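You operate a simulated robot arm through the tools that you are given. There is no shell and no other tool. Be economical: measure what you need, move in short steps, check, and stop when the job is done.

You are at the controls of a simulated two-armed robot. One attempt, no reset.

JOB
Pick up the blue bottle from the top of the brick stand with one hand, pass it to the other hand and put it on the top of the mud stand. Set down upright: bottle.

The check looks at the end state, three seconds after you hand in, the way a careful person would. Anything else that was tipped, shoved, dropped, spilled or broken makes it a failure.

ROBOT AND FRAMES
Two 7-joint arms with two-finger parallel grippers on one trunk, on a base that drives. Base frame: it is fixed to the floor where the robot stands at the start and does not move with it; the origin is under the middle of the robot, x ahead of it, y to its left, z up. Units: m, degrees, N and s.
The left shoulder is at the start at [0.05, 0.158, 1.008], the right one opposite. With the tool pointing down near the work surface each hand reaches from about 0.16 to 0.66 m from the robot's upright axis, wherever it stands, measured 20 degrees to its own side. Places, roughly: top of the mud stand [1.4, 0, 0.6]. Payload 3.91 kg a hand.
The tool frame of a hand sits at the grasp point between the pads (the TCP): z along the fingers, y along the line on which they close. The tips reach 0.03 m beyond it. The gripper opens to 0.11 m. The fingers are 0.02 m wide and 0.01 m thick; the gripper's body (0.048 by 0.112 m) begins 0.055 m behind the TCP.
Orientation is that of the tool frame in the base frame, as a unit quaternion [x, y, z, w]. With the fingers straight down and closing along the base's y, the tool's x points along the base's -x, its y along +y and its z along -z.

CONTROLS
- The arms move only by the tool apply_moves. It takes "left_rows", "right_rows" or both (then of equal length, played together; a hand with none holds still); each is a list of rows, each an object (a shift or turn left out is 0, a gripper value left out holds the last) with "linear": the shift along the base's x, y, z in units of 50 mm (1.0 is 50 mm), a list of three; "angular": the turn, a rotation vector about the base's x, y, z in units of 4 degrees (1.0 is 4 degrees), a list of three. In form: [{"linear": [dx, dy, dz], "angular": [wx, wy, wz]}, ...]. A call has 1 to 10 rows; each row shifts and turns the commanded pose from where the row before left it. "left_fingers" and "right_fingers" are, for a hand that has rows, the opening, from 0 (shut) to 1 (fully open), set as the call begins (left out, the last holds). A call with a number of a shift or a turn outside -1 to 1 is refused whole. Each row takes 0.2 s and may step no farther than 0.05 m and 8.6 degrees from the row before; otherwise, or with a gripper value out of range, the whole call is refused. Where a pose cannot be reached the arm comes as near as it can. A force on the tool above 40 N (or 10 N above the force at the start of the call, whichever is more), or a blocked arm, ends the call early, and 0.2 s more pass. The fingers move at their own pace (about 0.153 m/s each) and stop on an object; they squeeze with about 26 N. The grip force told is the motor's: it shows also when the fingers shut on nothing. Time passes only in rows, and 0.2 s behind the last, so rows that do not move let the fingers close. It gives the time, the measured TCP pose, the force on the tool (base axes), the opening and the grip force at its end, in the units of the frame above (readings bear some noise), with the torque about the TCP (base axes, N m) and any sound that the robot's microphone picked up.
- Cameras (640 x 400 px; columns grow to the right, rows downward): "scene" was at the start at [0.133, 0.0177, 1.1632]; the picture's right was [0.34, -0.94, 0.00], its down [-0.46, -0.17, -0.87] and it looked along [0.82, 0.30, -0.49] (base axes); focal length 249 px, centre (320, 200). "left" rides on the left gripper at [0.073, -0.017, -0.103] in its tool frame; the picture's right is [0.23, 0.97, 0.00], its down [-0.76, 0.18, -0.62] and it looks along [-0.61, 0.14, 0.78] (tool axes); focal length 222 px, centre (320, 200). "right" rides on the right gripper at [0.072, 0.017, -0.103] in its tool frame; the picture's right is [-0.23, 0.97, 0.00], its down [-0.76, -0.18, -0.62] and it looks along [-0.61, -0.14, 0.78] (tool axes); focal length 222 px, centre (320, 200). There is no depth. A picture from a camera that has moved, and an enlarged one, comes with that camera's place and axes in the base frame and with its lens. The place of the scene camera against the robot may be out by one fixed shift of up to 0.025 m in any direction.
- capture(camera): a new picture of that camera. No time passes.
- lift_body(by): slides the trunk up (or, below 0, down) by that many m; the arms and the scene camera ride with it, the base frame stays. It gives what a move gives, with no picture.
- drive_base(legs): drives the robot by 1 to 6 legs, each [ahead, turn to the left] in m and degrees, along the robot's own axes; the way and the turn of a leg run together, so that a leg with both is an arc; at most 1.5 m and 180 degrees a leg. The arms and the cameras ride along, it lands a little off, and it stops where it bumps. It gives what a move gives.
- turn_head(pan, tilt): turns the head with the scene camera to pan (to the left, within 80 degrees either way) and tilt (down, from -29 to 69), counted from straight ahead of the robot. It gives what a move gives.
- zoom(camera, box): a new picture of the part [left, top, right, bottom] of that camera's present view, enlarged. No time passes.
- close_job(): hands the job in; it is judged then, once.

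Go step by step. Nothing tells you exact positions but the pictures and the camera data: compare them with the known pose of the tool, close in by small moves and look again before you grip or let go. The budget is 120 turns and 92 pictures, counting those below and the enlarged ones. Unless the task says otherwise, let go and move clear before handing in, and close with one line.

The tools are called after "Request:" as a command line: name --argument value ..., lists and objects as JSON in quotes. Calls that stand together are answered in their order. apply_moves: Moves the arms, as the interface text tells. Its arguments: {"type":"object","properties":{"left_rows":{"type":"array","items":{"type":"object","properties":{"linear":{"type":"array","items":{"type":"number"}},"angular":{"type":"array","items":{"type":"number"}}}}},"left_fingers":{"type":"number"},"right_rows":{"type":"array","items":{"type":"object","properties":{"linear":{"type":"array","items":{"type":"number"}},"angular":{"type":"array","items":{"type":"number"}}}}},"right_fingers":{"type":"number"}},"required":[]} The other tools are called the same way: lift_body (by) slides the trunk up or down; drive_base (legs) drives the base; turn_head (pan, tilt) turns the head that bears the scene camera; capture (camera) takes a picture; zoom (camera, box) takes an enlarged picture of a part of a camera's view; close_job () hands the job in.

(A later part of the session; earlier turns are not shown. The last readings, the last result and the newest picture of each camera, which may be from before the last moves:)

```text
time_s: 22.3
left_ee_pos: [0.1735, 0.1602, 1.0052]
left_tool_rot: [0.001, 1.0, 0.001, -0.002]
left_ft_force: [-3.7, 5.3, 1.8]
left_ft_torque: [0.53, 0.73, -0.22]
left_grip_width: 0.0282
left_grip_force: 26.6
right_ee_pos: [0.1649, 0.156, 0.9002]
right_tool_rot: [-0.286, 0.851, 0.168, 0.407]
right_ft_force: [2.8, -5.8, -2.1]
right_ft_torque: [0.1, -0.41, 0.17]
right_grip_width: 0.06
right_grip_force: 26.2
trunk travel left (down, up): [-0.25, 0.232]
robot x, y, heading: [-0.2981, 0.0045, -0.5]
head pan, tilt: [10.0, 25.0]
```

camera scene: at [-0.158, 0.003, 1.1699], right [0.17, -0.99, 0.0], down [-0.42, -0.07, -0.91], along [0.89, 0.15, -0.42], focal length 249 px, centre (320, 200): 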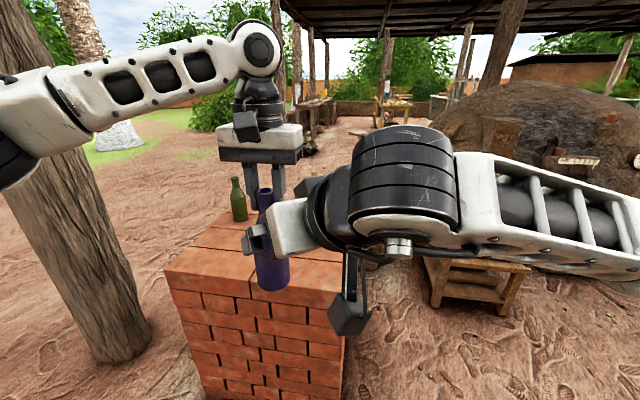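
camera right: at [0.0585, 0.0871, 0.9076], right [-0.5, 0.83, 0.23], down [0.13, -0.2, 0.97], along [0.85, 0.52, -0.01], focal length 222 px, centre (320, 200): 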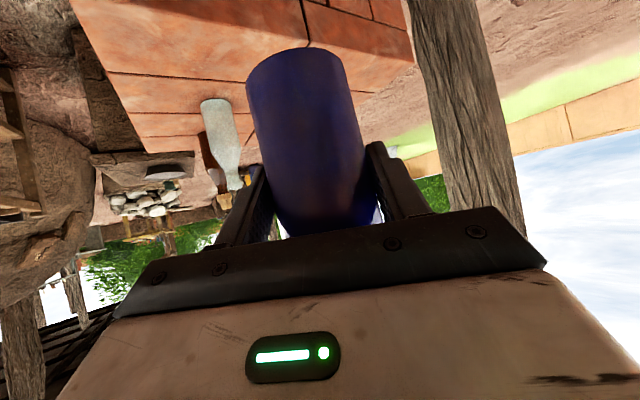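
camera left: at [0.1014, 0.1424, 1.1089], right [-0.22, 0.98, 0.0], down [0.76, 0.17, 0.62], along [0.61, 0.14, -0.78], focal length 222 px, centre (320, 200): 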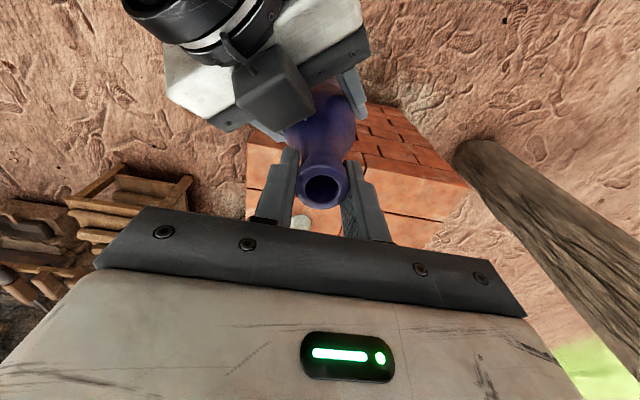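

Request:
apply_moves --right_rows '[{"linear": [0.025, -0.035, 0]}, {}]'

Request:
apply_moves --left_rows '[{}, {}, {}]' --left_fingers 1

Request:
capture --camera "left"

Request:
capture --camera "right"

```text
time_s: 22.9
left_ee_pos: [0.1729, 0.1587, 1.0054]
left_tool_rot: [0.002, 1.0, 0.001, -0.001]
left_ft_force: [-4.7, 5.9, -0.2]
left_ft_torque: [0.72, 0.73, -0.16]
left_grip_width: 0.0282
left_grip_force: 25.6
right_ee_pos: [0.1634, 0.1561, 0.9009]
right_tool_rot: [-0.288, 0.85, 0.17, 0.406]
right_ft_force: [4.9, -5.8, 0.0]
right_ft_torque: [-0.08, -0.18, 0.04]
right_grip_width: 0.0598
right_grip_force: 26.4
trunk travel left (down, up): [-0.25, 0.232]
robot x, y, heading: [-0.2972, 0.0017, -0.3]
head pan, tilt: [10.0, 25.0]
```

```text
time_s: 23.7
left_ee_pos: [0.1744, 0.1576, 1.0056]
left_tool_rot: [0.004, 1.0, 0.001, 0.001]
left_ft_force: [-0.2, -1.6, 0.1]
left_ft_torque: [0.01, 0.01, 0.03]
left_grip_width: 0.11
left_grip_force: 0.1
right_ee_pos: [0.1643, 0.1548, 0.9]
right_tool_rot: [-0.289, 0.85, 0.171, 0.406]
right_ft_force: [0.4, -0.1, -0.3]
right_ft_torque: [-0.02, -0.01, -0.02]
right_grip_width: 0.0595
right_grip_force: 26.0
trunk travel left (down, up): [-0.25, 0.232]
robot x, y, heading: [-0.2995, -0.0005, -0.6]
head pan, tilt: [10.0, 25.0]
```

```text
55 pictures are left
camera left: at [0.1013, 0.1429, 1.1088], right [-0.22, 0.98, 0.0], down [0.76, 0.17, 0.62], along [0.61, 0.14, -0.78], focal length 222 px, centre (320, 200)
```

left: 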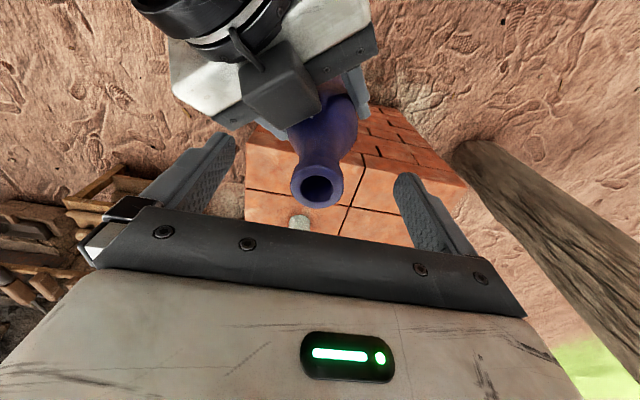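

```text
54 pictures are left
camera right: at [0.0558, 0.0918, 0.9075], right [-0.5, 0.83, 0.23], down [0.13, -0.2, 0.97], along [0.86, 0.51, -0.01], focal length 222 px, centre (320, 200)
```

right: 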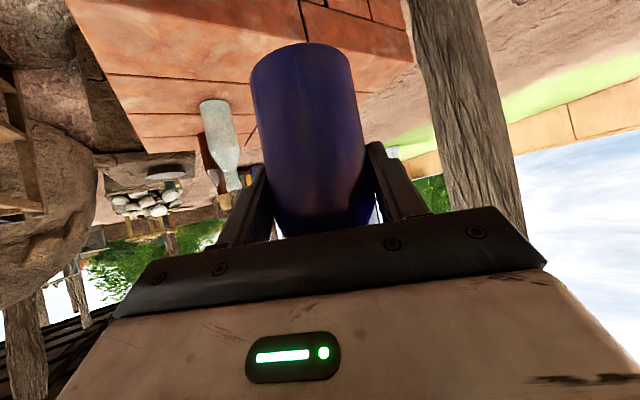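

The right hand now holds the bottle by itself. I'll raise the left hand straight up off the neck, then move it away to the left.

Request:
apply_moves --left_rows '[{"linear": [0, 0, 0.9]}, {"linear": [0, 0, 0.95]}, {"linear": [0, 0.5, 0.8]}, {"linear": [0, 0.95, 0]}, {"linear": [0, 0.95, 0]}, {"linear": [0, 0.95, 0]}, {"linear": [0, 0.95, 0]}, {"linear": [0, 0.95, 0]}, {}]'

Request:
capture --camera "scene"

```text
time_s: 25.7
left_ee_pos: [0.1642, 0.4352, 1.0903]
left_tool_rot: [0.002, 1.0, 0.0, 0.0]
left_ft_force: [0.1, 0.3, 0.0]
left_ft_torque: [0.01, 0.0, -0.01]
left_grip_width: 0.1101
left_grip_force: 0.0
left hand out of reach, approached as far as the arm can: row 1, 2
right_ee_pos: [0.1638, 0.1566, 0.9004]
right_tool_rot: [-0.288, 0.85, 0.17, 0.407]
right_ft_force: [0.3, -0.6, 1.2]
right_ft_torque: [-0.02, -0.04, 0.03]
right_grip_width: 0.0589
right_grip_force: 25.9
trunk travel left (down, up): [-0.25, 0.232]
robot x, y, heading: [-0.2946, -0.0027, -0.3]
head pan, tilt: [10.0, 25.0]
```

```text
53 pictures are left
camera scene: at [-0.158, 0.003, 1.1699], right [0.17, -0.99, 0.0], down [-0.42, -0.07, -0.91], along [0.89, 0.15, -0.42], focal length 249 px, centre (320, 200)
```

scene: 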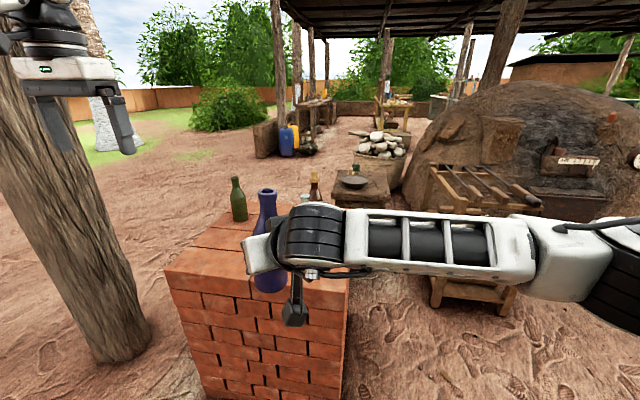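

The handover is done and the left arm is clear. Before driving around the brick stand I'll look down to judge the size of the robot's base and the free lane to the right.

Request:
turn_head --pan -40 --tilt 60

Request:
capture --camera "scene"

Request:
turn_head --pan -15 --tilt 30

Request:
capture --camera "scene"

```text
time_s: 26.9
left_ee_pos: [0.1641, 0.4336, 1.0897]
left_tool_rot: [0.003, 1.0, 0.0, 0.0]
left_ft_force: [-0.2, -0.2, -0.7]
left_ft_torque: [-0.01, -0.02, 0.02]
left_grip_width: 0.1099
left_grip_force: 0.0
right_ee_pos: [0.165, 0.1562, 0.8994]
right_tool_rot: [-0.289, 0.85, 0.171, 0.406]
right_ft_force: [-0.6, -0.5, 0.2]
right_ft_torque: [-0.03, 0.0, 0.0]
right_grip_width: 0.0591
right_grip_force: 26.5
trunk travel left (down, up): [-0.25, 0.232]
robot x, y, heading: [-0.2975, 0.0038, -0.2]
head pan, tilt: [-40.0, 60.0]
```

```text
52 pictures are left
camera scene: at [-0.198, -0.0556, 1.1199], right [-0.65, -0.76, 0.0], down [-0.66, 0.56, -0.5], along [0.38, -0.32, -0.87], focal length 249 px, centre (320, 200)
```

scene: 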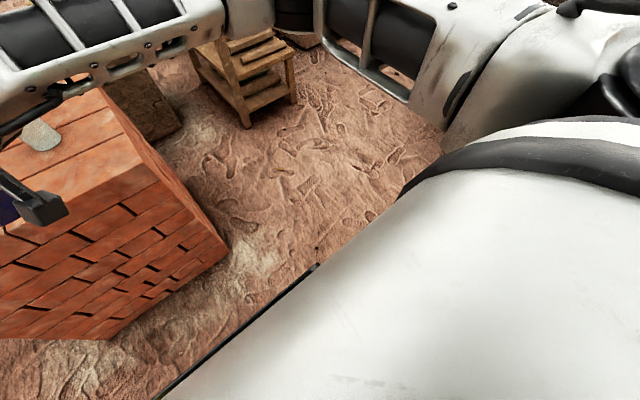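

```text
time_s: 27.8
left_ee_pos: [0.1634, 0.4345, 1.0902]
left_tool_rot: [0.003, 1.0, 0.0, 0.0]
left_ft_force: [0.1, 0.3, 1.2]
left_ft_torque: [0.0, -0.01, 0.0]
left_grip_width: 0.1104
left_grip_force: 0.1
right_ee_pos: [0.1634, 0.1564, 0.9004]
right_tool_rot: [-0.288, 0.85, 0.17, 0.407]
right_ft_force: [0.2, -0.5, 0.4]
right_ft_torque: [-0.02, -0.02, 0.0]
right_grip_width: 0.0592
right_grip_force: 26.1
trunk travel left (down, up): [-0.25, 0.232]
robot x, y, heading: [-0.2934, 0.0045, -0.4]
head pan, tilt: [-15.0, 30.0]
```

```text
51 pictures are left
camera scene: at [-0.1617, -0.0365, 1.1619], right [-0.27, -0.96, 0.0], down [-0.48, 0.13, -0.87], along [0.83, -0.23, -0.5], focal length 249 px, centre (320, 200)
```

scene: 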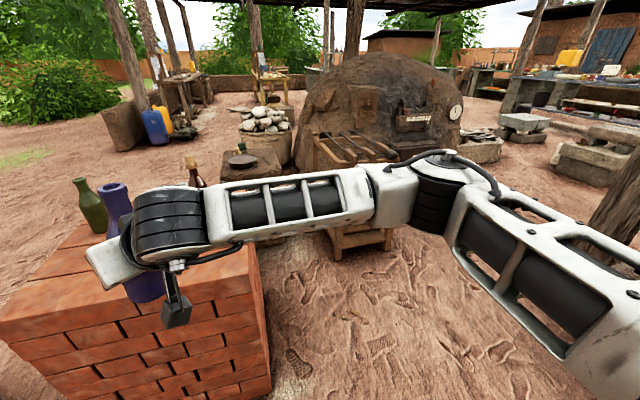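

I need the base footprint more clearly, so I'll look steeply down in front and to the side.

Request:
turn_head --pan -80 --tilt 60

Request:
capture --camera "scene"

Request:
turn_head --pan -10 --tilt 69

Request:
capture --camera "scene"

```text
time_s: 29.2
left_ee_pos: [0.1647, 0.4344, 1.0885]
left_tool_rot: [0.003, 1.0, 0.0, -0.001]
left_ft_force: [-0.4, -0.1, -0.2]
left_ft_torque: [-0.03, -0.01, 0.0]
left_grip_width: 0.1102
left_grip_force: 0.0
right_ee_pos: [0.1639, 0.1556, 0.8996]
right_tool_rot: [-0.289, 0.85, 0.17, 0.407]
right_ft_force: [1.0, 0.1, 0.5]
right_ft_torque: [-0.02, 0.05, -0.04]
right_grip_width: 0.0593
right_grip_force: 26.1
trunk travel left (down, up): [-0.25, 0.232]
robot x, y, heading: [-0.2945, 0.0021, -0.2]
head pan, tilt: [-80.0, 60.0]
```

```text
50 pictures are left
camera scene: at [-0.2377, -0.0781, 1.1199], right [-0.99, -0.17, 0.0], down [-0.15, 0.85, -0.5], along [0.08, -0.49, -0.87], focal length 249 px, centre (320, 200)
```

scene: 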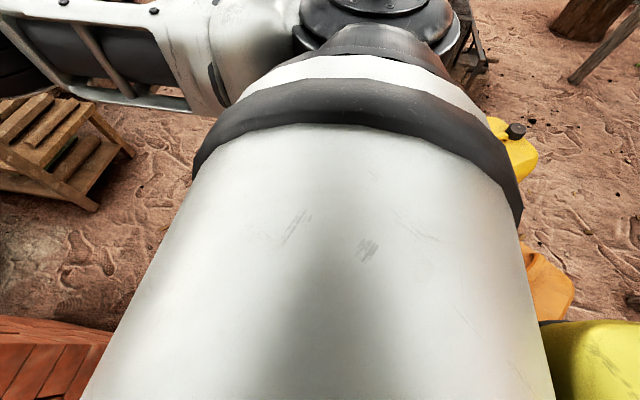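

```text
time_s: 30.6
left_ee_pos: [0.164, 0.4349, 1.0901]
left_tool_rot: [0.002, 1.0, 0.0, 0.0]
left_ft_force: [0.2, -0.3, -0.2]
left_ft_torque: [0.0, -0.02, -0.01]
left_grip_width: 0.11
left_grip_force: 0.0
right_ee_pos: [0.1643, 0.1557, 0.9001]
right_tool_rot: [-0.289, 0.85, 0.17, 0.407]
right_ft_force: [0.3, 0.1, -0.3]
right_ft_torque: [-0.02, 0.03, 0.04]
right_grip_width: 0.0593
right_grip_force: 25.9
trunk travel left (down, up): [-0.25, 0.232]
robot x, y, heading: [-0.295, 0.0021, -0.7]
head pan, tilt: [-10.0, 68.8]
```

```text
49 pictures are left
camera scene: at [-0.1939, -0.0225, 1.1105], right [-0.18, -0.98, 0.0], down [-0.92, 0.17, -0.36], along [0.36, -0.07, -0.93], focal length 249 px, centre (320, 200)
```

scene: 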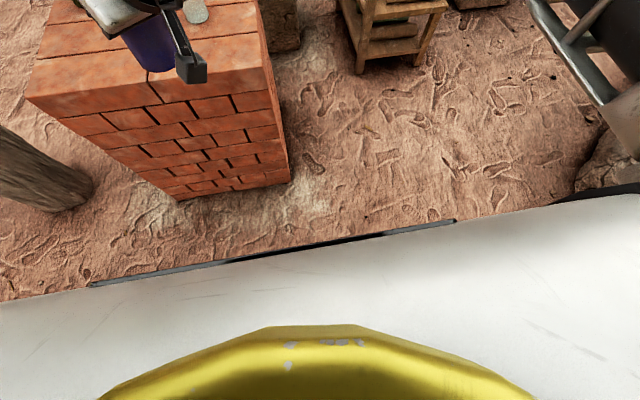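

The base is hidden under the chest, so I'll keep wide margins. I'll swing out to the right of the brick stand, to about [0.1, -0.35] with heading 0, then look.

Request:
drive_base --legs '[[0, -41], [0.54, 0], [0, 41]]'

Request:
turn_head --pan 10 --tilt 35

Request:
capture --camera "scene"

```text
time_s: 37.5
left_ee_pos: [0.5592, 0.089, 1.0901]
left_tool_rot: [-0.009, 1.0, 0.0, 0.0]
left_ft_force: [0.5, 0.1, -0.7]
left_ft_torque: [-0.01, 0.01, -0.01]
left_grip_width: 0.1099
left_grip_force: 0.0
right_ee_pos: [0.5651, -0.1893, 0.9001]
right_tool_rot: [-0.298, 0.847, 0.174, 0.404]
right_ft_force: [0.4, 0.8, 0.2]
right_ft_torque: [-0.02, 0.0, 0.0]
right_grip_width: 0.0589
right_grip_force: 25.7
trunk travel left (down, up): [-0.25, 0.232]
robot x, y, heading: [0.1074, -0.3536, 0.7]
head pan, tilt: [-10.0, 68.8]
```

```text
time_s: 38.5
left_ee_pos: [0.5596, 0.089, 1.0906]
left_tool_rot: [-0.009, 1.0, 0.0, 0.0]
left_ft_force: [-0.2, 0.0, 0.2]
left_ft_torque: [-0.01, -0.04, 0.0]
left_grip_width: 0.1099
left_grip_force: 0.0
right_ee_pos: [0.5649, -0.1888, 0.8996]
right_tool_rot: [-0.299, 0.846, 0.175, 0.405]
right_ft_force: [-0.5, -0.2, 0.2]
right_ft_torque: [-0.04, 0.04, 0.01]
right_grip_width: 0.0588
right_grip_force: 26.3
trunk travel left (down, up): [-0.25, 0.232]
robot x, y, heading: [0.1058, -0.3528, 0.8]
head pan, tilt: [10.0, 35.0]
```

```text
48 pictures are left
camera scene: at [0.2426, -0.3499, 1.1541], right [0.19, -0.98, 0.0], down [-0.56, -0.11, -0.82], along [0.8, 0.15, -0.57], focal length 249 px, centre (320, 200)
```

scene: 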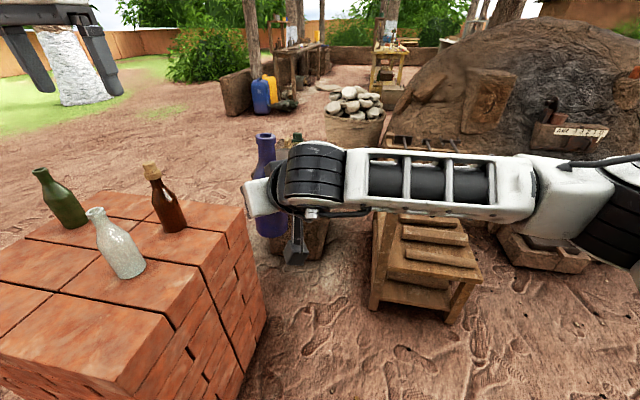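

The lane is clear. I'll raise the left arm so it stays above every bottle, then drive to about [0.58, -0.40] with heading 10°.

Request:
apply_moves --left_rows '[{"linear": [-0.6, 0, 0.6]}, {"linear": [-0.6, 0, 0.6]}, {"linear": [-0.2, 0, 0.7]}, {"linear": [0, 0, 0.5]}, {}]'

Request:
drive_base --legs '[[0, -8], [0.3, 0], [0.17, 16]]'

Request:
capture --camera "scene"

Request:
capture --camera "right"

```text
time_s: 39.7
left_ee_pos: [0.484, 0.0867, 1.1953]
left_tool_rot: [-0.008, 1.0, 0.0, 0.0]
left_ft_force: [0.1, -0.7, 1.0]
left_ft_torque: [-0.03, 0.02, -0.03]
left_grip_width: 0.1102
left_grip_force: 0.1
left hand out of reach, approached as far as the arm can: row 4
right_ee_pos: [0.5655, -0.1889, 0.8999]
right_tool_rot: [-0.298, 0.847, 0.175, 0.404]
right_ft_force: [-0.8, -0.2, 0.1]
right_ft_torque: [0.0, 0.02, 0.0]
right_grip_width: 0.0592
right_grip_force: 25.8
trunk travel left (down, up): [-0.25, 0.232]
robot x, y, heading: [0.1065, -0.3526, 0.9]
head pan, tilt: [10.0, 35.0]
```

```text
time_s: 43.5
left_ee_pos: [0.8867, 0.098, 1.1923]
left_tool_rot: [-0.074, 0.997, 0.0, 0.001]
left_ft_force: [0.5, 0.4, 1.1]
left_ft_torque: [-0.03, 0.01, -0.01]
left_grip_width: 0.1099
left_grip_force: 0.0
right_ee_pos: [1.004, -0.1644, 0.9001]
right_tool_rot: [-0.354, 0.825, 0.201, 0.392]
right_ft_force: [-0.9, 0.3, 0.4]
right_ft_torque: [0.0, 0.01, 0.0]
right_grip_width: 0.0587
right_grip_force: 26.1
trunk travel left (down, up): [-0.25, 0.232]
robot x, y, heading: [0.5744, -0.3888, 8.3]
head pan, tilt: [10.0, 35.0]
```

```text
47 pictures are left
camera scene: at [0.7036, -0.3684, 1.1541], right [0.32, -0.95, 0.0], down [-0.54, -0.18, -0.82], along [0.78, 0.26, -0.57], focal length 249 px, centre (320, 200)
```

scene: 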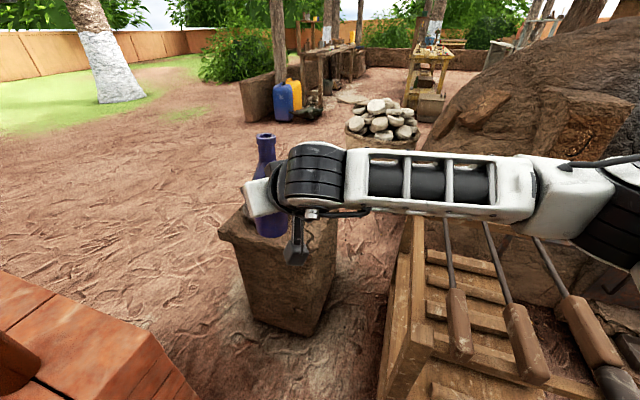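

```text
46 pictures are left
camera right: at [0.9074, -0.2454, 0.9073], right [-0.62, 0.75, 0.23], down [0.15, -0.17, 0.97], along [0.77, 0.64, -0.01], focal length 222 px, centre (320, 200)
```

right: 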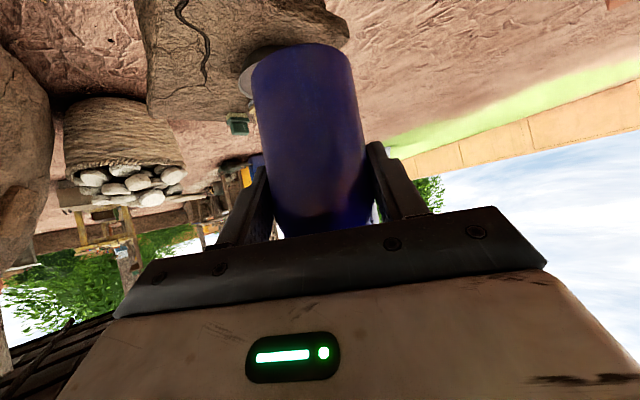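

That went well. The left wrist camera should have a clear view of the mud stand top.

Request:
capture --camera "left"

```text
45 pictures are left
camera left: at [0.8179, 0.0708, 1.2964], right [-0.37, 0.93, 0.0], down [0.73, 0.29, 0.62], along [0.58, 0.23, -0.78], focal length 222 px, centre (320, 200)
```

left: 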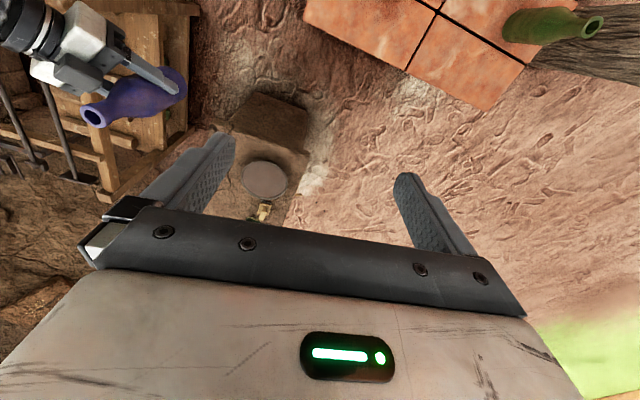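

Request:
zoom --camera "left" --box '[180, 80, 320, 230]'

```text
2.67 times, centred on (250, 155) of left
camera zoom: at [0.8179, 0.0708, 1.2964], right [-0.37, 0.93, 0.0], down [0.73, 0.29, 0.62], along [0.58, 0.23, -0.78], focal length 592 px, centre (507, 320)
```

zoom: 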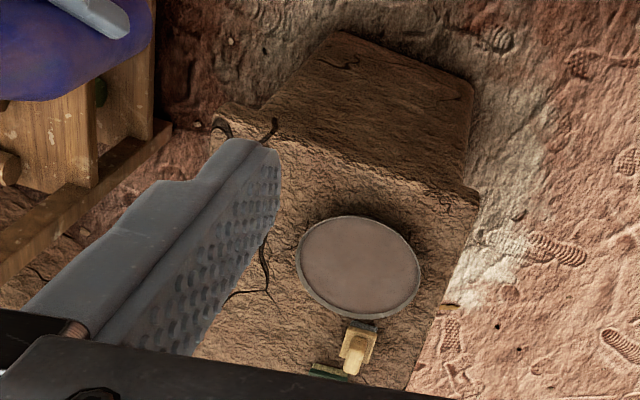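

The mud stand's front edge runs from [1.164, 0.167] to [1.174, -0.159]. The bowl, radius about 0.084, is centred at about [1.30, 0.05]. I'll put the bottle at about [1.23, -0.10], and first check how it sits in the grip.

Request:
zoom --camera "scene" --box '[200, 110, 340, 260]'

Request:
zoom --camera "left" --box '[40, 20, 220, 160]'

```text
2.67 times, centred on (270, 185) of scene
camera zoom: at [0.7036, -0.3684, 1.1541], right [0.32, -0.95, 0.0], down [-0.54, -0.18, -0.82], along [0.78, 0.26, -0.57], focal length 665 px, centre (453, 240)
```

zoom: 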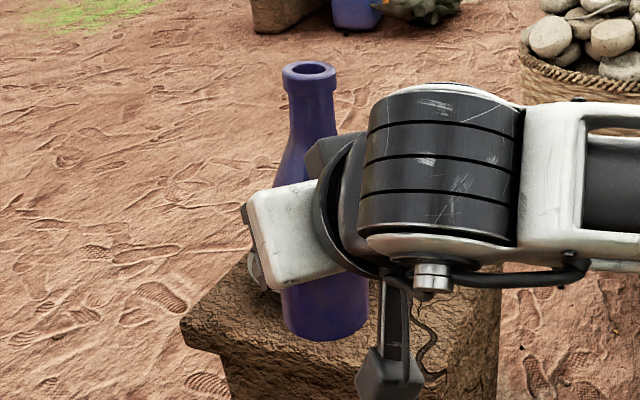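

```text
2.86 times, centred on (130, 90) of left
camera zoom: at [0.8179, 0.0708, 1.2964], right [-0.37, 0.93, 0.0], down [0.73, 0.29, 0.62], along [0.58, 0.23, -0.78], focal length 635 px, centre (863, 514)
```

zoom: 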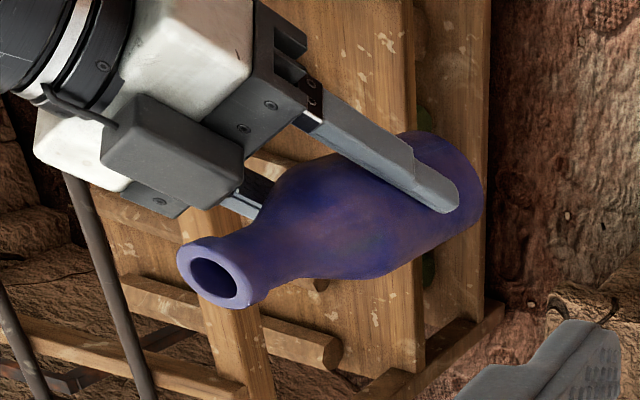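

The bottle leans about 3° because the pads aren't quite vertical. I'll correct that roll and reach out over the target while still high, which also draws the elbow away from the rack, then check.

Request:
apply_moves --right_rows '[{"angular": [-0.495, -0.6, 0]}, {"linear": [0.85, 0.25, 0]}, {"linear": [0.85, 0.25, 0]}, {"linear": [0.85, 0.26, 0]}, {"linear": [0.85, 0.26, 0]}, {"linear": [0.85, 0.26, 0]}, {}]'

Request:
capture --camera "scene"

Request:
capture --camera "left"

```text
time_s: 45.0
left_ee_pos: [0.8872, 0.0972, 1.1938]
left_tool_rot: [-0.075, 0.997, 0.001, 0.001]
left_ft_force: [0.0, -0.2, -0.8]
left_ft_torque: [-0.06, 0.0, 0.03]
left_grip_width: 0.1098
left_grip_force: 0.0
right_ee_pos: [1.1948, -0.1086, 0.8979]
right_tool_rot: [-0.364, 0.82, 0.18, 0.403]
right_ft_force: [-0.7, -0.1, 0.7]
right_ft_torque: [0.04, 0.03, -0.02]
right_grip_width: 0.0587
right_grip_force: 26.0
right hand out of reach, approached as far as the arm can: row 6
trunk travel left (down, up): [-0.25, 0.232]
robot x, y, heading: [0.5725, -0.3925, 8.1]
head pan, tilt: [10.0, 35.0]
```

```text
41 pictures are left
camera scene: at [0.7033, -0.3682, 1.1541], right [0.32, -0.95, 0.0], down [-0.54, -0.18, -0.82], along [0.78, 0.26, -0.57], focal length 249 px, centre (320, 200)
```

scene: 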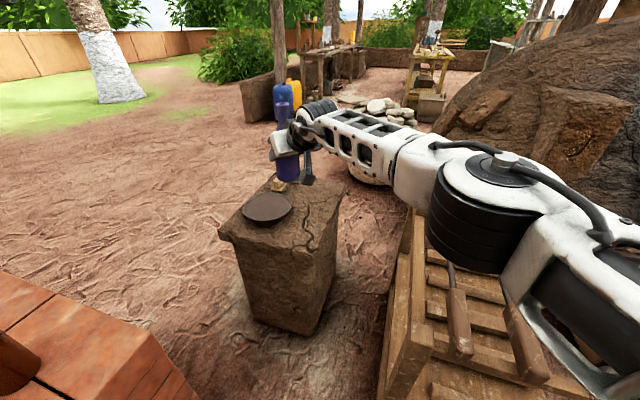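

```text
40 pictures are left
camera left: at [0.8175, 0.0709, 1.2965], right [-0.37, 0.93, 0.0], down [0.73, 0.29, 0.62], along [0.58, 0.23, -0.78], focal length 222 px, centre (320, 200)
```

left: 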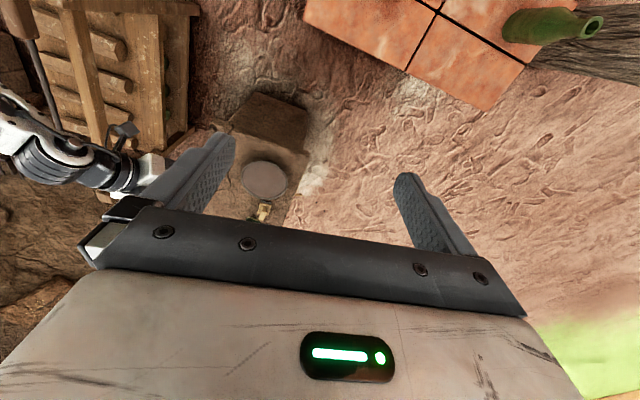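

I'm about 2 cm short of the spot, and the elbow is near the rack corner. I'll check the rack's height against the elbow before lowering anything.

Request:
turn_head --pan -25 --tilt 45

Request:
capture --camera "scene"

Request:
zoom --camera "left" --box '[0, 0, 220, 220]'

```text
time_s: 46.1
left_ee_pos: [0.8864, 0.0966, 1.1925]
left_tool_rot: [-0.074, 0.997, 0.001, 0.001]
left_ft_force: [-0.9, -0.8, -0.1]
left_ft_torque: [0.0, 0.01, 0.0]
left_grip_width: 0.1102
left_grip_force: 0.0
right_ee_pos: [1.1945, -0.1082, 0.8982]
right_tool_rot: [-0.364, 0.82, 0.179, 0.403]
right_ft_force: [0.4, 0.4, 0.6]
right_ft_torque: [0.0, 0.0, 0.01]
right_grip_width: 0.0587
right_grip_force: 25.8
trunk travel left (down, up): [-0.25, 0.232]
robot x, y, heading: [0.5729, -0.3902, 8.4]
head pan, tilt: [-25.0, 45.0]
```

```text
39 pictures are left
camera scene: at [0.6979, -0.4195, 1.1393], right [-0.28, -0.96, 0.0], down [-0.68, 0.2, -0.71], along [0.68, -0.2, -0.71], focal length 249 px, centre (320, 200)
```

scene: 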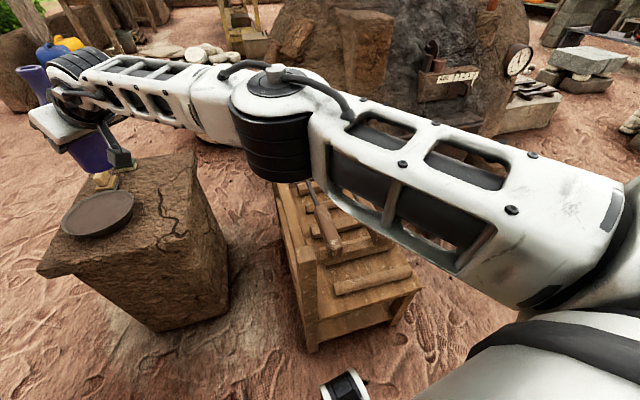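

```text
1.82 times, centred on (110, 110) of left
camera zoom: at [0.8177, 0.0706, 1.2966], right [-0.37, 0.93, 0.0], down [0.73, 0.29, 0.62], along [0.58, 0.23, -0.78], focal length 404 px, centre (702, 364)
```

zoom: 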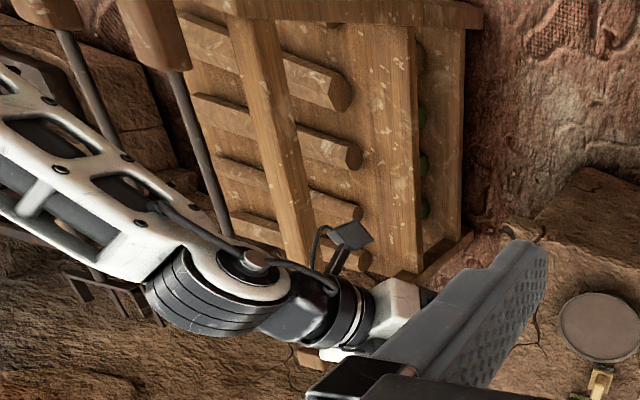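

Keeping the trunk high keeps the elbow above the rack, so I'll lower with the arm rather than the trunk. For that I need to be a little closer, so I'll creep forward 4.5 cm.

Request:
drive_base --legs '[[0.045, 0]]'

Request:
turn_head --pan 15 --tilt 35

```text
time_s: 47.0
left_ee_pos: [0.9311, 0.104, 1.1931]
left_tool_rot: [-0.075, 0.997, 0.001, 0.001]
left_ft_force: [-0.2, 0.1, -0.2]
left_ft_torque: [-0.03, 0.02, -0.01]
left_grip_width: 0.1103
left_grip_force: 0.0
right_ee_pos: [1.2399, -0.1016, 0.8969]
right_tool_rot: [-0.364, 0.82, 0.179, 0.403]
right_ft_force: [-0.9, 0.2, -0.2]
right_ft_torque: [0.0, 0.02, -0.03]
right_grip_width: 0.0589
right_grip_force: 25.7
trunk travel left (down, up): [-0.25, 0.232]
robot x, y, heading: [0.6181, -0.38, 8.5]
head pan, tilt: [-25.0, 45.0]
```

```text
time_s: 48.0
left_ee_pos: [0.9305, 0.1032, 1.1942]
left_tool_rot: [-0.075, 0.997, 0.0, 0.001]
left_ft_force: [0.1, 0.4, -0.4]
left_ft_torque: [-0.01, 0.05, 0.0]
left_grip_width: 0.11
left_grip_force: 0.2
right_ee_pos: [1.239, -0.1016, 0.897]
right_tool_rot: [-0.363, 0.82, 0.179, 0.404]
right_ft_force: [1.0, -0.2, -0.4]
right_ft_torque: [-0.02, 0.0, -0.01]
right_grip_width: 0.059
right_grip_force: 26.3
trunk travel left (down, up): [-0.25, 0.232]
robot x, y, heading: [0.6157, -0.3854, 8.6]
head pan, tilt: [15.0, 35.0]
```

The hand is over the spot. I'll lower 15 cm with the arm, nudging slightly back and right, and look.

Request:
apply_moves --right_rows '[{"linear": [-0.08, -0.05, -0.75]}, {"linear": [-0.08, -0.05, -0.75]}, {"linear": [-0.07, -0.04, -0.75]}, {"linear": [-0.07, -0.03, -0.75]}, {}]'

Request:
capture --camera "scene"

Request:
capture --camera "right"

Request:
capture --camera "left"

```text
time_s: 49.2
left_ee_pos: [0.9317, 0.1029, 1.193]
left_tool_rot: [-0.074, 0.997, 0.001, 0.001]
left_ft_force: [-0.3, 0.1, -0.6]
left_ft_torque: [0.0, 0.0, 0.01]
left_grip_width: 0.1102
left_grip_force: 0.0
right_ee_pos: [1.2232, -0.1094, 0.7483]
right_tool_rot: [-0.365, 0.82, 0.18, 0.404]
right_ft_force: [-0.1, -1.4, 0.1]
right_ft_torque: [-0.01, -0.01, -0.02]
right_grip_width: 0.0589
right_grip_force: 25.4
trunk travel left (down, up): [-0.25, 0.232]
robot x, y, heading: [0.618, -0.3834, 8.4]
head pan, tilt: [15.0, 35.0]
```

```text
37 pictures are left
camera scene: at [0.7451, -0.3548, 1.1541], right [0.4, -0.92, 0.0], down [-0.53, -0.23, -0.82], along [0.75, 0.33, -0.57], focal length 249 px, centre (320, 200)
```

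scene: 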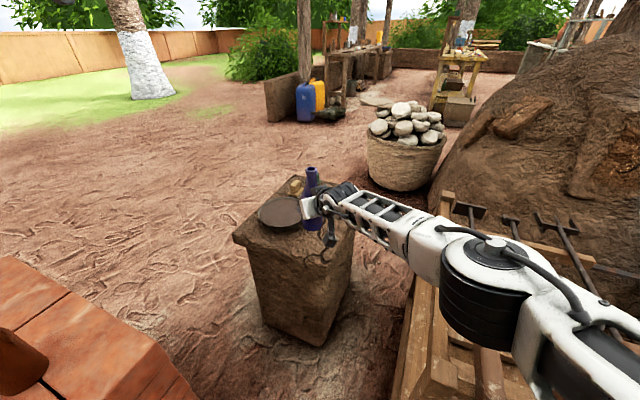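

```text
36 pictures are left
camera right: at [1.127, -0.1907, 0.7535], right [-0.63, 0.76, 0.18], down [0.11, -0.14, 0.98], along [0.77, 0.64, 0.0], focal length 222 px, centre (320, 200)
```

right: 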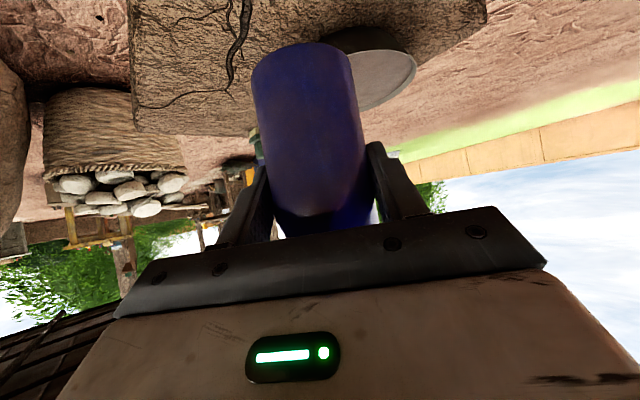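

```text
35 pictures are left
camera left: at [0.862, 0.0772, 1.2966], right [-0.37, 0.93, 0.0], down [0.73, 0.29, 0.62], along [0.58, 0.23, -0.78], focal length 222 px, centre (320, 200)
```

left: 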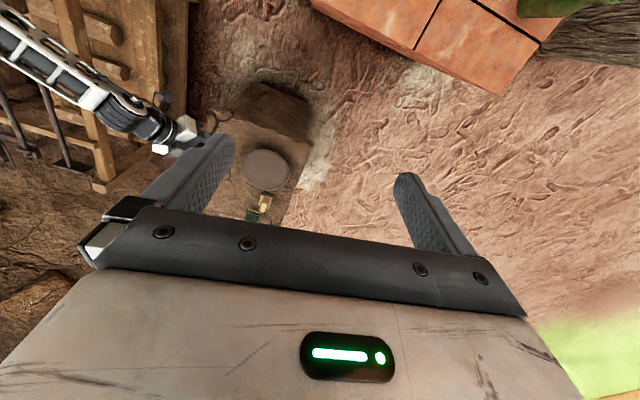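

The left finger is blocking the view of the bottle. I'll shift the left hand about 15 cm to the right, still high up, to see bottle and bowl together.

Request:
apply_moves --left_rows '[{"linear": [0, -0.75, 0]}, {"linear": [0, -0.75, 0]}, {"linear": [0, -0.75, 0]}, {"linear": [0, -0.75, 0]}, {}]'

Request:
zoom --camera "left" --box '[150, 60, 400, 220]'

Request:
zoom --camera "scene" --box '[220, 150, 380, 280]'

```text
time_s: 50.4
left_ee_pos: [0.9313, -0.0457, 1.1948]
left_tool_rot: [-0.075, 0.997, 0.001, 0.0]
left_ft_force: [-0.4, 0.3, -0.5]
left_ft_torque: [-0.02, 0.02, -0.02]
left_grip_width: 0.11
left_grip_force: 0.1
right_ee_pos: [1.2233, -0.1104, 0.7472]
right_tool_rot: [-0.364, 0.82, 0.18, 0.403]
right_ft_force: [0.4, -0.1, 0.5]
right_ft_torque: [0.02, -0.02, 0.02]
right_grip_width: 0.0588
right_grip_force: 26.1
trunk travel left (down, up): [-0.25, 0.232]
robot x, y, heading: [0.6166, -0.3814, 8.6]
head pan, tilt: [15.0, 35.0]
```

```text
2.50 times, centred on (275, 140) of left
camera zoom: at [0.8622, -0.0723, 1.2979], right [-0.37, 0.93, 0.0], down [0.73, 0.29, 0.62], along [0.58, 0.23, -0.78], focal length 555 px, centre (432, 350)
```

zoom: 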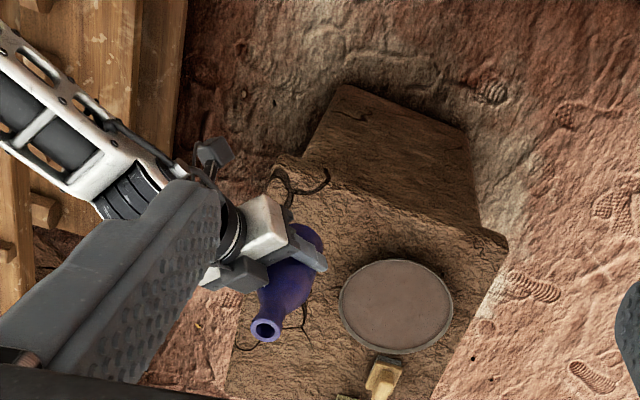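

```text
3.08 times, centred on (300, 215) of scene
camera zoom: at [0.745, -0.3548, 1.1541], right [0.4, -0.92, 0.0], down [-0.53, -0.23, -0.82], along [0.75, 0.33, -0.57], focal length 767 px, centre (382, 154)
```

zoom: 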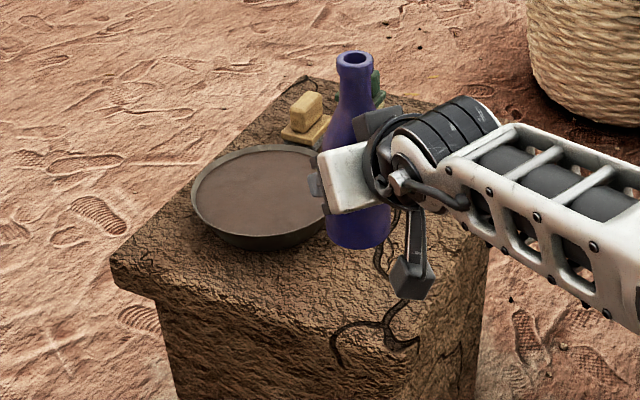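

The bottle hangs upright at about [1.229, -0.104], with about 5 cm to the bowl and 3 cm to the right edge. I'll lower the bulk of the distance, then finish in small steps.

Request:
apply_moves --right_rows '[{"linear": [0, 0, -0.5]}, {"linear": [0, 0, -0.5]}, {"linear": [0, 0, -0.3]}, {}]'

Request:
zoom --camera "scene" --box '[220, 150, 380, 280]'

Request:
capture --camera "right"

```text
time_s: 51.4
left_ee_pos: [0.9308, -0.0452, 1.1933]
left_tool_rot: [-0.075, 0.997, 0.001, 0.001]
left_ft_force: [-0.1, 0.2, -0.4]
left_ft_torque: [-0.01, -0.01, 0.0]
left_grip_width: 0.1099
left_grip_force: 0.1
right_ee_pos: [1.2128, -0.1185, 0.6957]
right_tool_rot: [-0.363, 0.82, 0.179, 0.403]
right_ft_force: [0.7, -0.4, -0.2]
right_ft_torque: [-0.02, -0.04, -0.02]
right_grip_width: 0.0591
right_grip_force: 25.5
right hand out of reach, approached as far as the arm can: row 1, 2, 3
trunk travel left (down, up): [-0.25, 0.232]
robot x, y, heading: [0.6178, -0.3809, 8.5]
head pan, tilt: [15.0, 35.0]
```

```text
3.08 times, centred on (300, 215) of scene
camera zoom: at [0.745, -0.3548, 1.1541], right [0.4, -0.92, 0.0], down [-0.53, -0.23, -0.82], along [0.75, 0.33, -0.57], focal length 767 px, centre (382, 154)
```

zoom: 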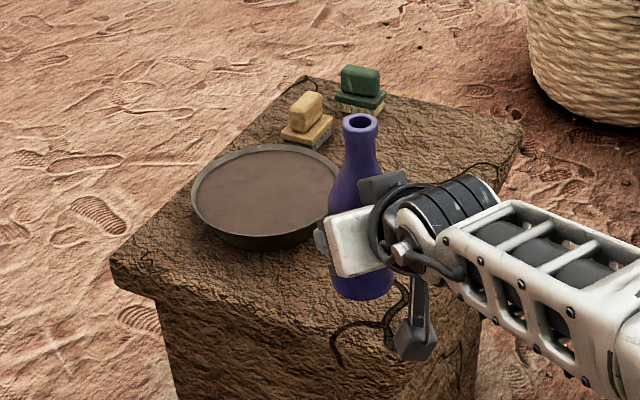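

```text
31 pictures are left
camera right: at [1.1171, -0.1987, 0.7015], right [-0.63, 0.76, 0.18], down [0.11, -0.14, 0.98], along [0.77, 0.64, 0.0], focal length 222 px, centre (320, 200)
```

right: 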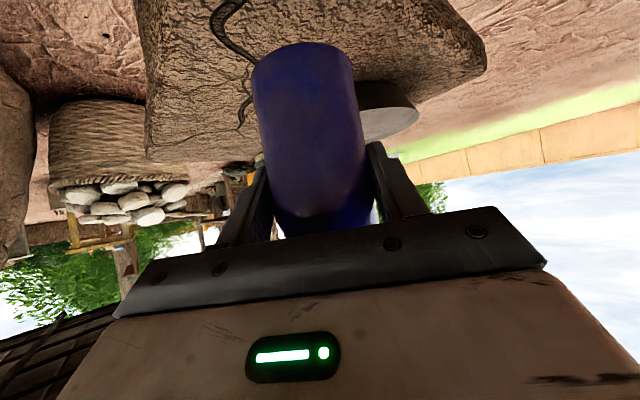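

The arm is fully stretched. I'll raise the hand a bit, lower the trunk 8 cm instead (the elbow is still well above the rack), then re-centre.

Request:
apply_moves --right_rows '[{"linear": [0.1, 0.1, 0.6]}, {"linear": [0.1, 0.05, 0.4]}, {}]'

Request:
lift_body --by -0.07

Request:
capture --camera "scene"

```text
time_s: 52.2
left_ee_pos: [0.9316, -0.0449, 1.1947]
left_tool_rot: [-0.076, 0.997, 0.001, 0.001]
left_ft_force: [-0.9, -0.3, 0.1]
left_ft_torque: [-0.02, 0.0, 0.03]
left_grip_width: 0.1099
left_grip_force: 0.1
right_ee_pos: [1.2242, -0.1113, 0.7454]
right_tool_rot: [-0.365, 0.82, 0.18, 0.403]
right_ft_force: [0.0, 0.3, -0.7]
right_ft_torque: [0.02, 0.03, -0.02]
right_grip_width: 0.0591
right_grip_force: 25.9
trunk travel left (down, up): [-0.25, 0.232]
robot x, y, heading: [0.6158, -0.3787, 8.4]
head pan, tilt: [15.0, 35.0]
```

```text
time_s: 53.3
left_ee_pos: [0.9318, -0.0453, 1.1252]
left_tool_rot: [-0.075, 0.997, 0.001, 0.0]
left_ft_force: [0.5, -0.7, -0.2]
left_ft_torque: [0.02, -0.02, 0.01]
left_grip_width: 0.1099
left_grip_force: 0.0
right_ee_pos: [1.2251, -0.1108, 0.6748]
right_tool_rot: [-0.364, 0.82, 0.179, 0.404]
right_ft_force: [-0.5, 1.1, -0.2]
right_ft_torque: [-0.03, 0.05, -0.02]
right_grip_width: 0.0588
right_grip_force: 26.3
trunk travel left (down, up): [-0.18, 0.302]
robot x, y, heading: [0.6137, -0.3828, 8.7]
head pan, tilt: [15.0, 35.0]
```

```text
30 pictures are left
camera scene: at [0.7449, -0.3548, 1.0842], right [0.4, -0.92, 0.0], down [-0.53, -0.23, -0.82], along [0.75, 0.33, -0.57], focal length 249 px, centre (320, 200)
```

scene: 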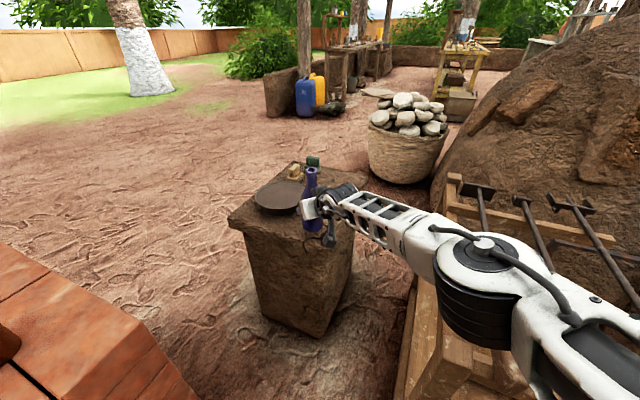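

The TCP is at z=0.675, so the bottle base should be 1–2 cm above the top. I'll lower in 5 mm steps, watching the force.

Request:
apply_moves --right_rows '[{"linear": [0, 0, -0.1]}, {"linear": [0, 0, -0.1]}, {}]'

Request:
zoom --camera "scene" --box '[220, 150, 380, 280]'

Request:
zoom --camera "right" --box '[200, 10, 400, 150]'

```text
time_s: 54.1
left_ee_pos: [0.9314, -0.0452, 1.1244]
left_tool_rot: [-0.075, 0.997, 0.001, 0.002]
left_ft_force: [-0.1, -0.4, -0.5]
left_ft_torque: [0.02, -0.01, 0.02]
left_grip_width: 0.11
left_grip_force: 0.0
right_ee_pos: [1.2231, -0.1114, 0.6647]
right_tool_rot: [-0.365, 0.82, 0.18, 0.403]
right_ft_force: [0.3, -0.1, 0.7]
right_ft_torque: [-0.01, 0.01, -0.02]
right_grip_width: 0.0589
right_grip_force: 25.9
trunk travel left (down, up): [-0.18, 0.302]
robot x, y, heading: [0.6183, -0.3781, 8.6]
head pan, tilt: [15.0, 35.0]
```

```text
3.08 times, centred on (300, 215) of scene
camera zoom: at [0.745, -0.3548, 1.0841], right [0.4, -0.92, 0.0], down [-0.53, -0.23, -0.82], along [0.75, 0.33, -0.57], focal length 767 px, centre (382, 154)
```

zoom: 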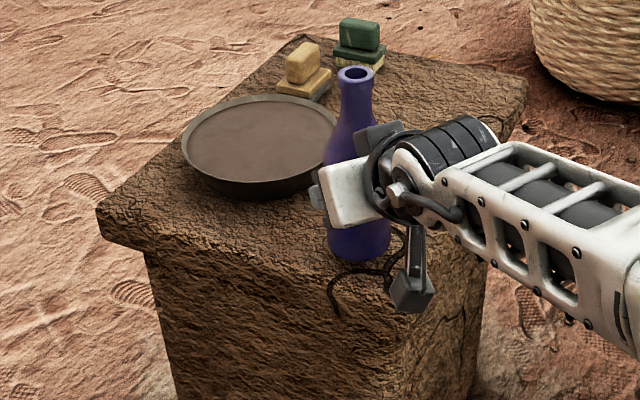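

```text
2.86 times, centred on (300, 80) of right
camera zoom: at [1.1264, -0.1913, 0.6707], right [-0.63, 0.76, 0.18], down [0.11, -0.14, 0.98], along [0.77, 0.64, 0.0], focal length 635 px, centre (377, 543)
```

zoom: 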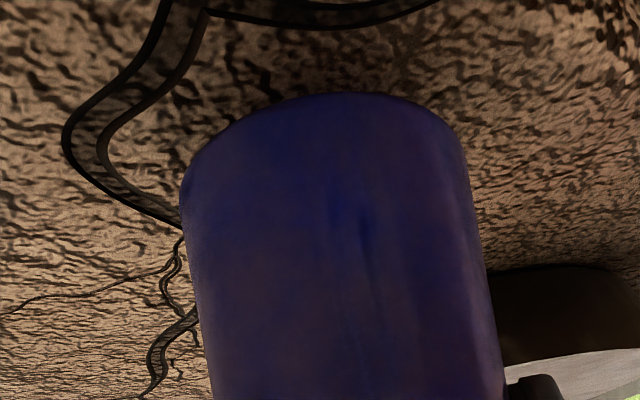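

Request:
apply_moves --right_rows '[{"linear": [0, 0, -0.08]}, {}]'

Request:
apply_moves --right_rows '[{"linear": [0, 0, -0.08]}, {}]'

```text
time_s: 54.7
left_ee_pos: [0.9314, -0.0454, 1.1258]
left_tool_rot: [-0.075, 0.997, 0.0, 0.001]
left_ft_force: [0.1, 1.4, 0.7]
left_ft_torque: [0.01, -0.03, 0.0]
left_grip_width: 0.1099
left_grip_force: 0.0
right_ee_pos: [1.2217, -0.1117, 0.6609]
right_tool_rot: [-0.364, 0.82, 0.18, 0.404]
right_ft_force: [0.3, 0.2, -0.2]
right_ft_torque: [-0.02, 0.01, 0.02]
right_grip_width: 0.0588
right_grip_force: 26.2
trunk travel left (down, up): [-0.18, 0.302]
robot x, y, heading: [0.6168, -0.3801, 8.5]
head pan, tilt: [15.0, 35.0]
```

```text
time_s: 55.3
left_ee_pos: [0.9312, -0.0458, 1.1246]
left_tool_rot: [-0.075, 0.997, 0.001, 0.0]
left_ft_force: [0.9, -1.1, 0.5]
left_ft_torque: [0.0, 0.01, 0.01]
left_grip_width: 0.1098
left_grip_force: 0.0
right_ee_pos: [1.221, -0.1128, 0.6577]
right_tool_rot: [-0.364, 0.82, 0.179, 0.404]
right_ft_force: [0.0, -0.1, 0.9]
right_ft_torque: [-0.04, 0.03, 0.01]
right_grip_width: 0.0589
right_grip_force: 26.4
right hand out of reach, approached as far as the arm can: row 1
trunk travel left (down, up): [-0.18, 0.302]
robot x, y, heading: [0.6159, -0.383, 8.4]
head pan, tilt: [15.0, 35.0]
```

No contact yet and the arm is at its reach limit, so I'll finish with small trunk steps.

Request:
lift_body --by -0.004

Request:
lift_body --by -0.004

Request:
zoom --camera "right" --box '[200, 10, 400, 150]'

```text
time_s: 55.8
left_ee_pos: [0.9311, -0.0453, 1.121]
left_tool_rot: [-0.075, 0.997, 0.0, 0.0]
left_ft_force: [0.8, 0.4, -0.6]
left_ft_torque: [0.0, 0.0, -0.03]
left_grip_width: 0.1099
left_grip_force: 0.1
right_ee_pos: [1.222, -0.1114, 0.6523]
right_tool_rot: [-0.364, 0.82, 0.179, 0.403]
right_ft_force: [-0.2, -0.6, 0.5]
right_ft_torque: [-0.04, -0.02, -0.01]
right_grip_width: 0.0588
right_grip_force: 26.1
trunk travel left (down, up): [-0.176, 0.306]
robot x, y, heading: [0.6191, -0.3808, 8.5]
head pan, tilt: [15.0, 35.0]
```

```text
time_s: 56.4
left_ee_pos: [0.9317, -0.0442, 1.1172]
left_tool_rot: [-0.075, 0.997, 0.0, 0.0]
left_ft_force: [-0.1, -0.6, 0.1]
left_ft_torque: [-0.02, -0.03, 0.0]
left_grip_width: 0.11
left_grip_force: 0.1
right_ee_pos: [1.2213, -0.1122, 0.6491]
right_tool_rot: [-0.365, 0.819, 0.18, 0.404]
right_ft_force: [0.8, 0.1, 0.3]
right_ft_torque: [0.0, 0.01, 0.02]
right_grip_width: 0.059
right_grip_force: 26.3
trunk travel left (down, up): [-0.172, 0.31]
robot x, y, heading: [0.6172, -0.3835, 8.6]
head pan, tilt: [15.0, 35.0]
```

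```text
2.86 times, centred on (300, 80) of right
camera zoom: at [1.1249, -0.1923, 0.6563], right [-0.63, 0.76, 0.18], down [0.11, -0.14, 0.98], along [0.77, 0.64, 0.0], focal length 635 px, centre (377, 543)
```

zoom: 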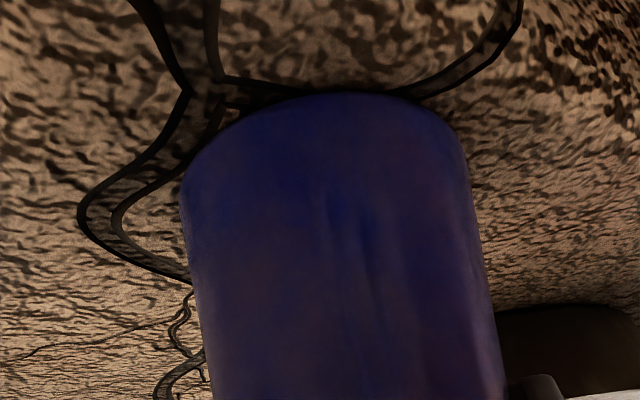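

Request:
lift_body --by -0.004

Request:
lift_body --by -0.004

Request:
zoom --camera "scene" --box '[260, 150, 360, 260]'

```text
time_s: 56.9
left_ee_pos: [0.9299, -0.0456, 1.1135]
left_tool_rot: [-0.074, 0.997, 0.001, 0.002]
left_ft_force: [0.0, 0.1, 0.6]
left_ft_torque: [-0.01, 0.02, 0.01]
left_grip_width: 0.11
left_grip_force: 0.1
right_ee_pos: [1.222, -0.1126, 0.6499]
right_tool_rot: [-0.364, 0.819, 0.18, 0.406]
right_ft_force: [0.9, -0.4, 15.3]
right_ft_torque: [0.11, -0.06, 0.03]
right_grip_width: 0.0587
right_grip_force: 25.9
trunk travel left (down, up): [-0.168, 0.314]
robot x, y, heading: [0.6162, -0.3843, 8.3]
head pan, tilt: [15.0, 35.0]
```

```text
time_s: 57.4
left_ee_pos: [0.9292, -0.0471, 1.109]
left_tool_rot: [-0.076, 0.997, 0.0, 0.001]
left_ft_force: [0.5, 0.3, 0.0]
left_ft_torque: [-0.02, -0.01, -0.01]
left_grip_width: 0.11
left_grip_force: 0.0
right_ee_pos: [1.2219, -0.1112, 0.6428]
right_tool_rot: [-0.364, 0.819, 0.179, 0.406]
right_ft_force: [1.5, 1.8, 15.5]
right_ft_torque: [0.31, -0.19, -0.01]
right_grip_width: 0.0585
right_grip_force: 26.1
trunk travel left (down, up): [-0.164, 0.318]
robot x, y, heading: [0.6182, -0.3846, 8.4]
head pan, tilt: [15.0, 35.0]
```

```text
3.64 times, centred on (310, 205) of scene
camera zoom: at [0.7438, -0.3553, 1.0684], right [0.4, -0.92, 0.0], down [-0.53, -0.23, -0.82], along [0.75, 0.33, -0.57], focal length 906 px, centre (356, 182)
```

zoom: 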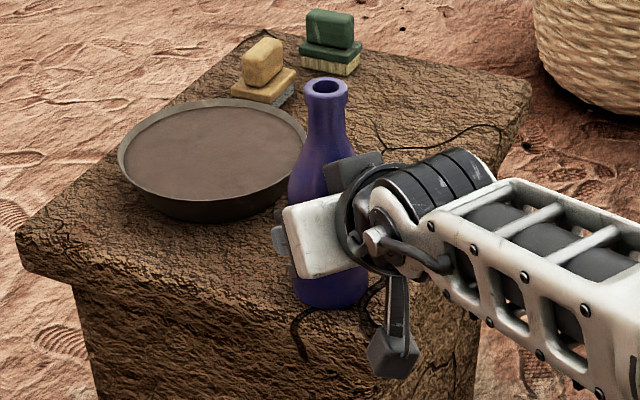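

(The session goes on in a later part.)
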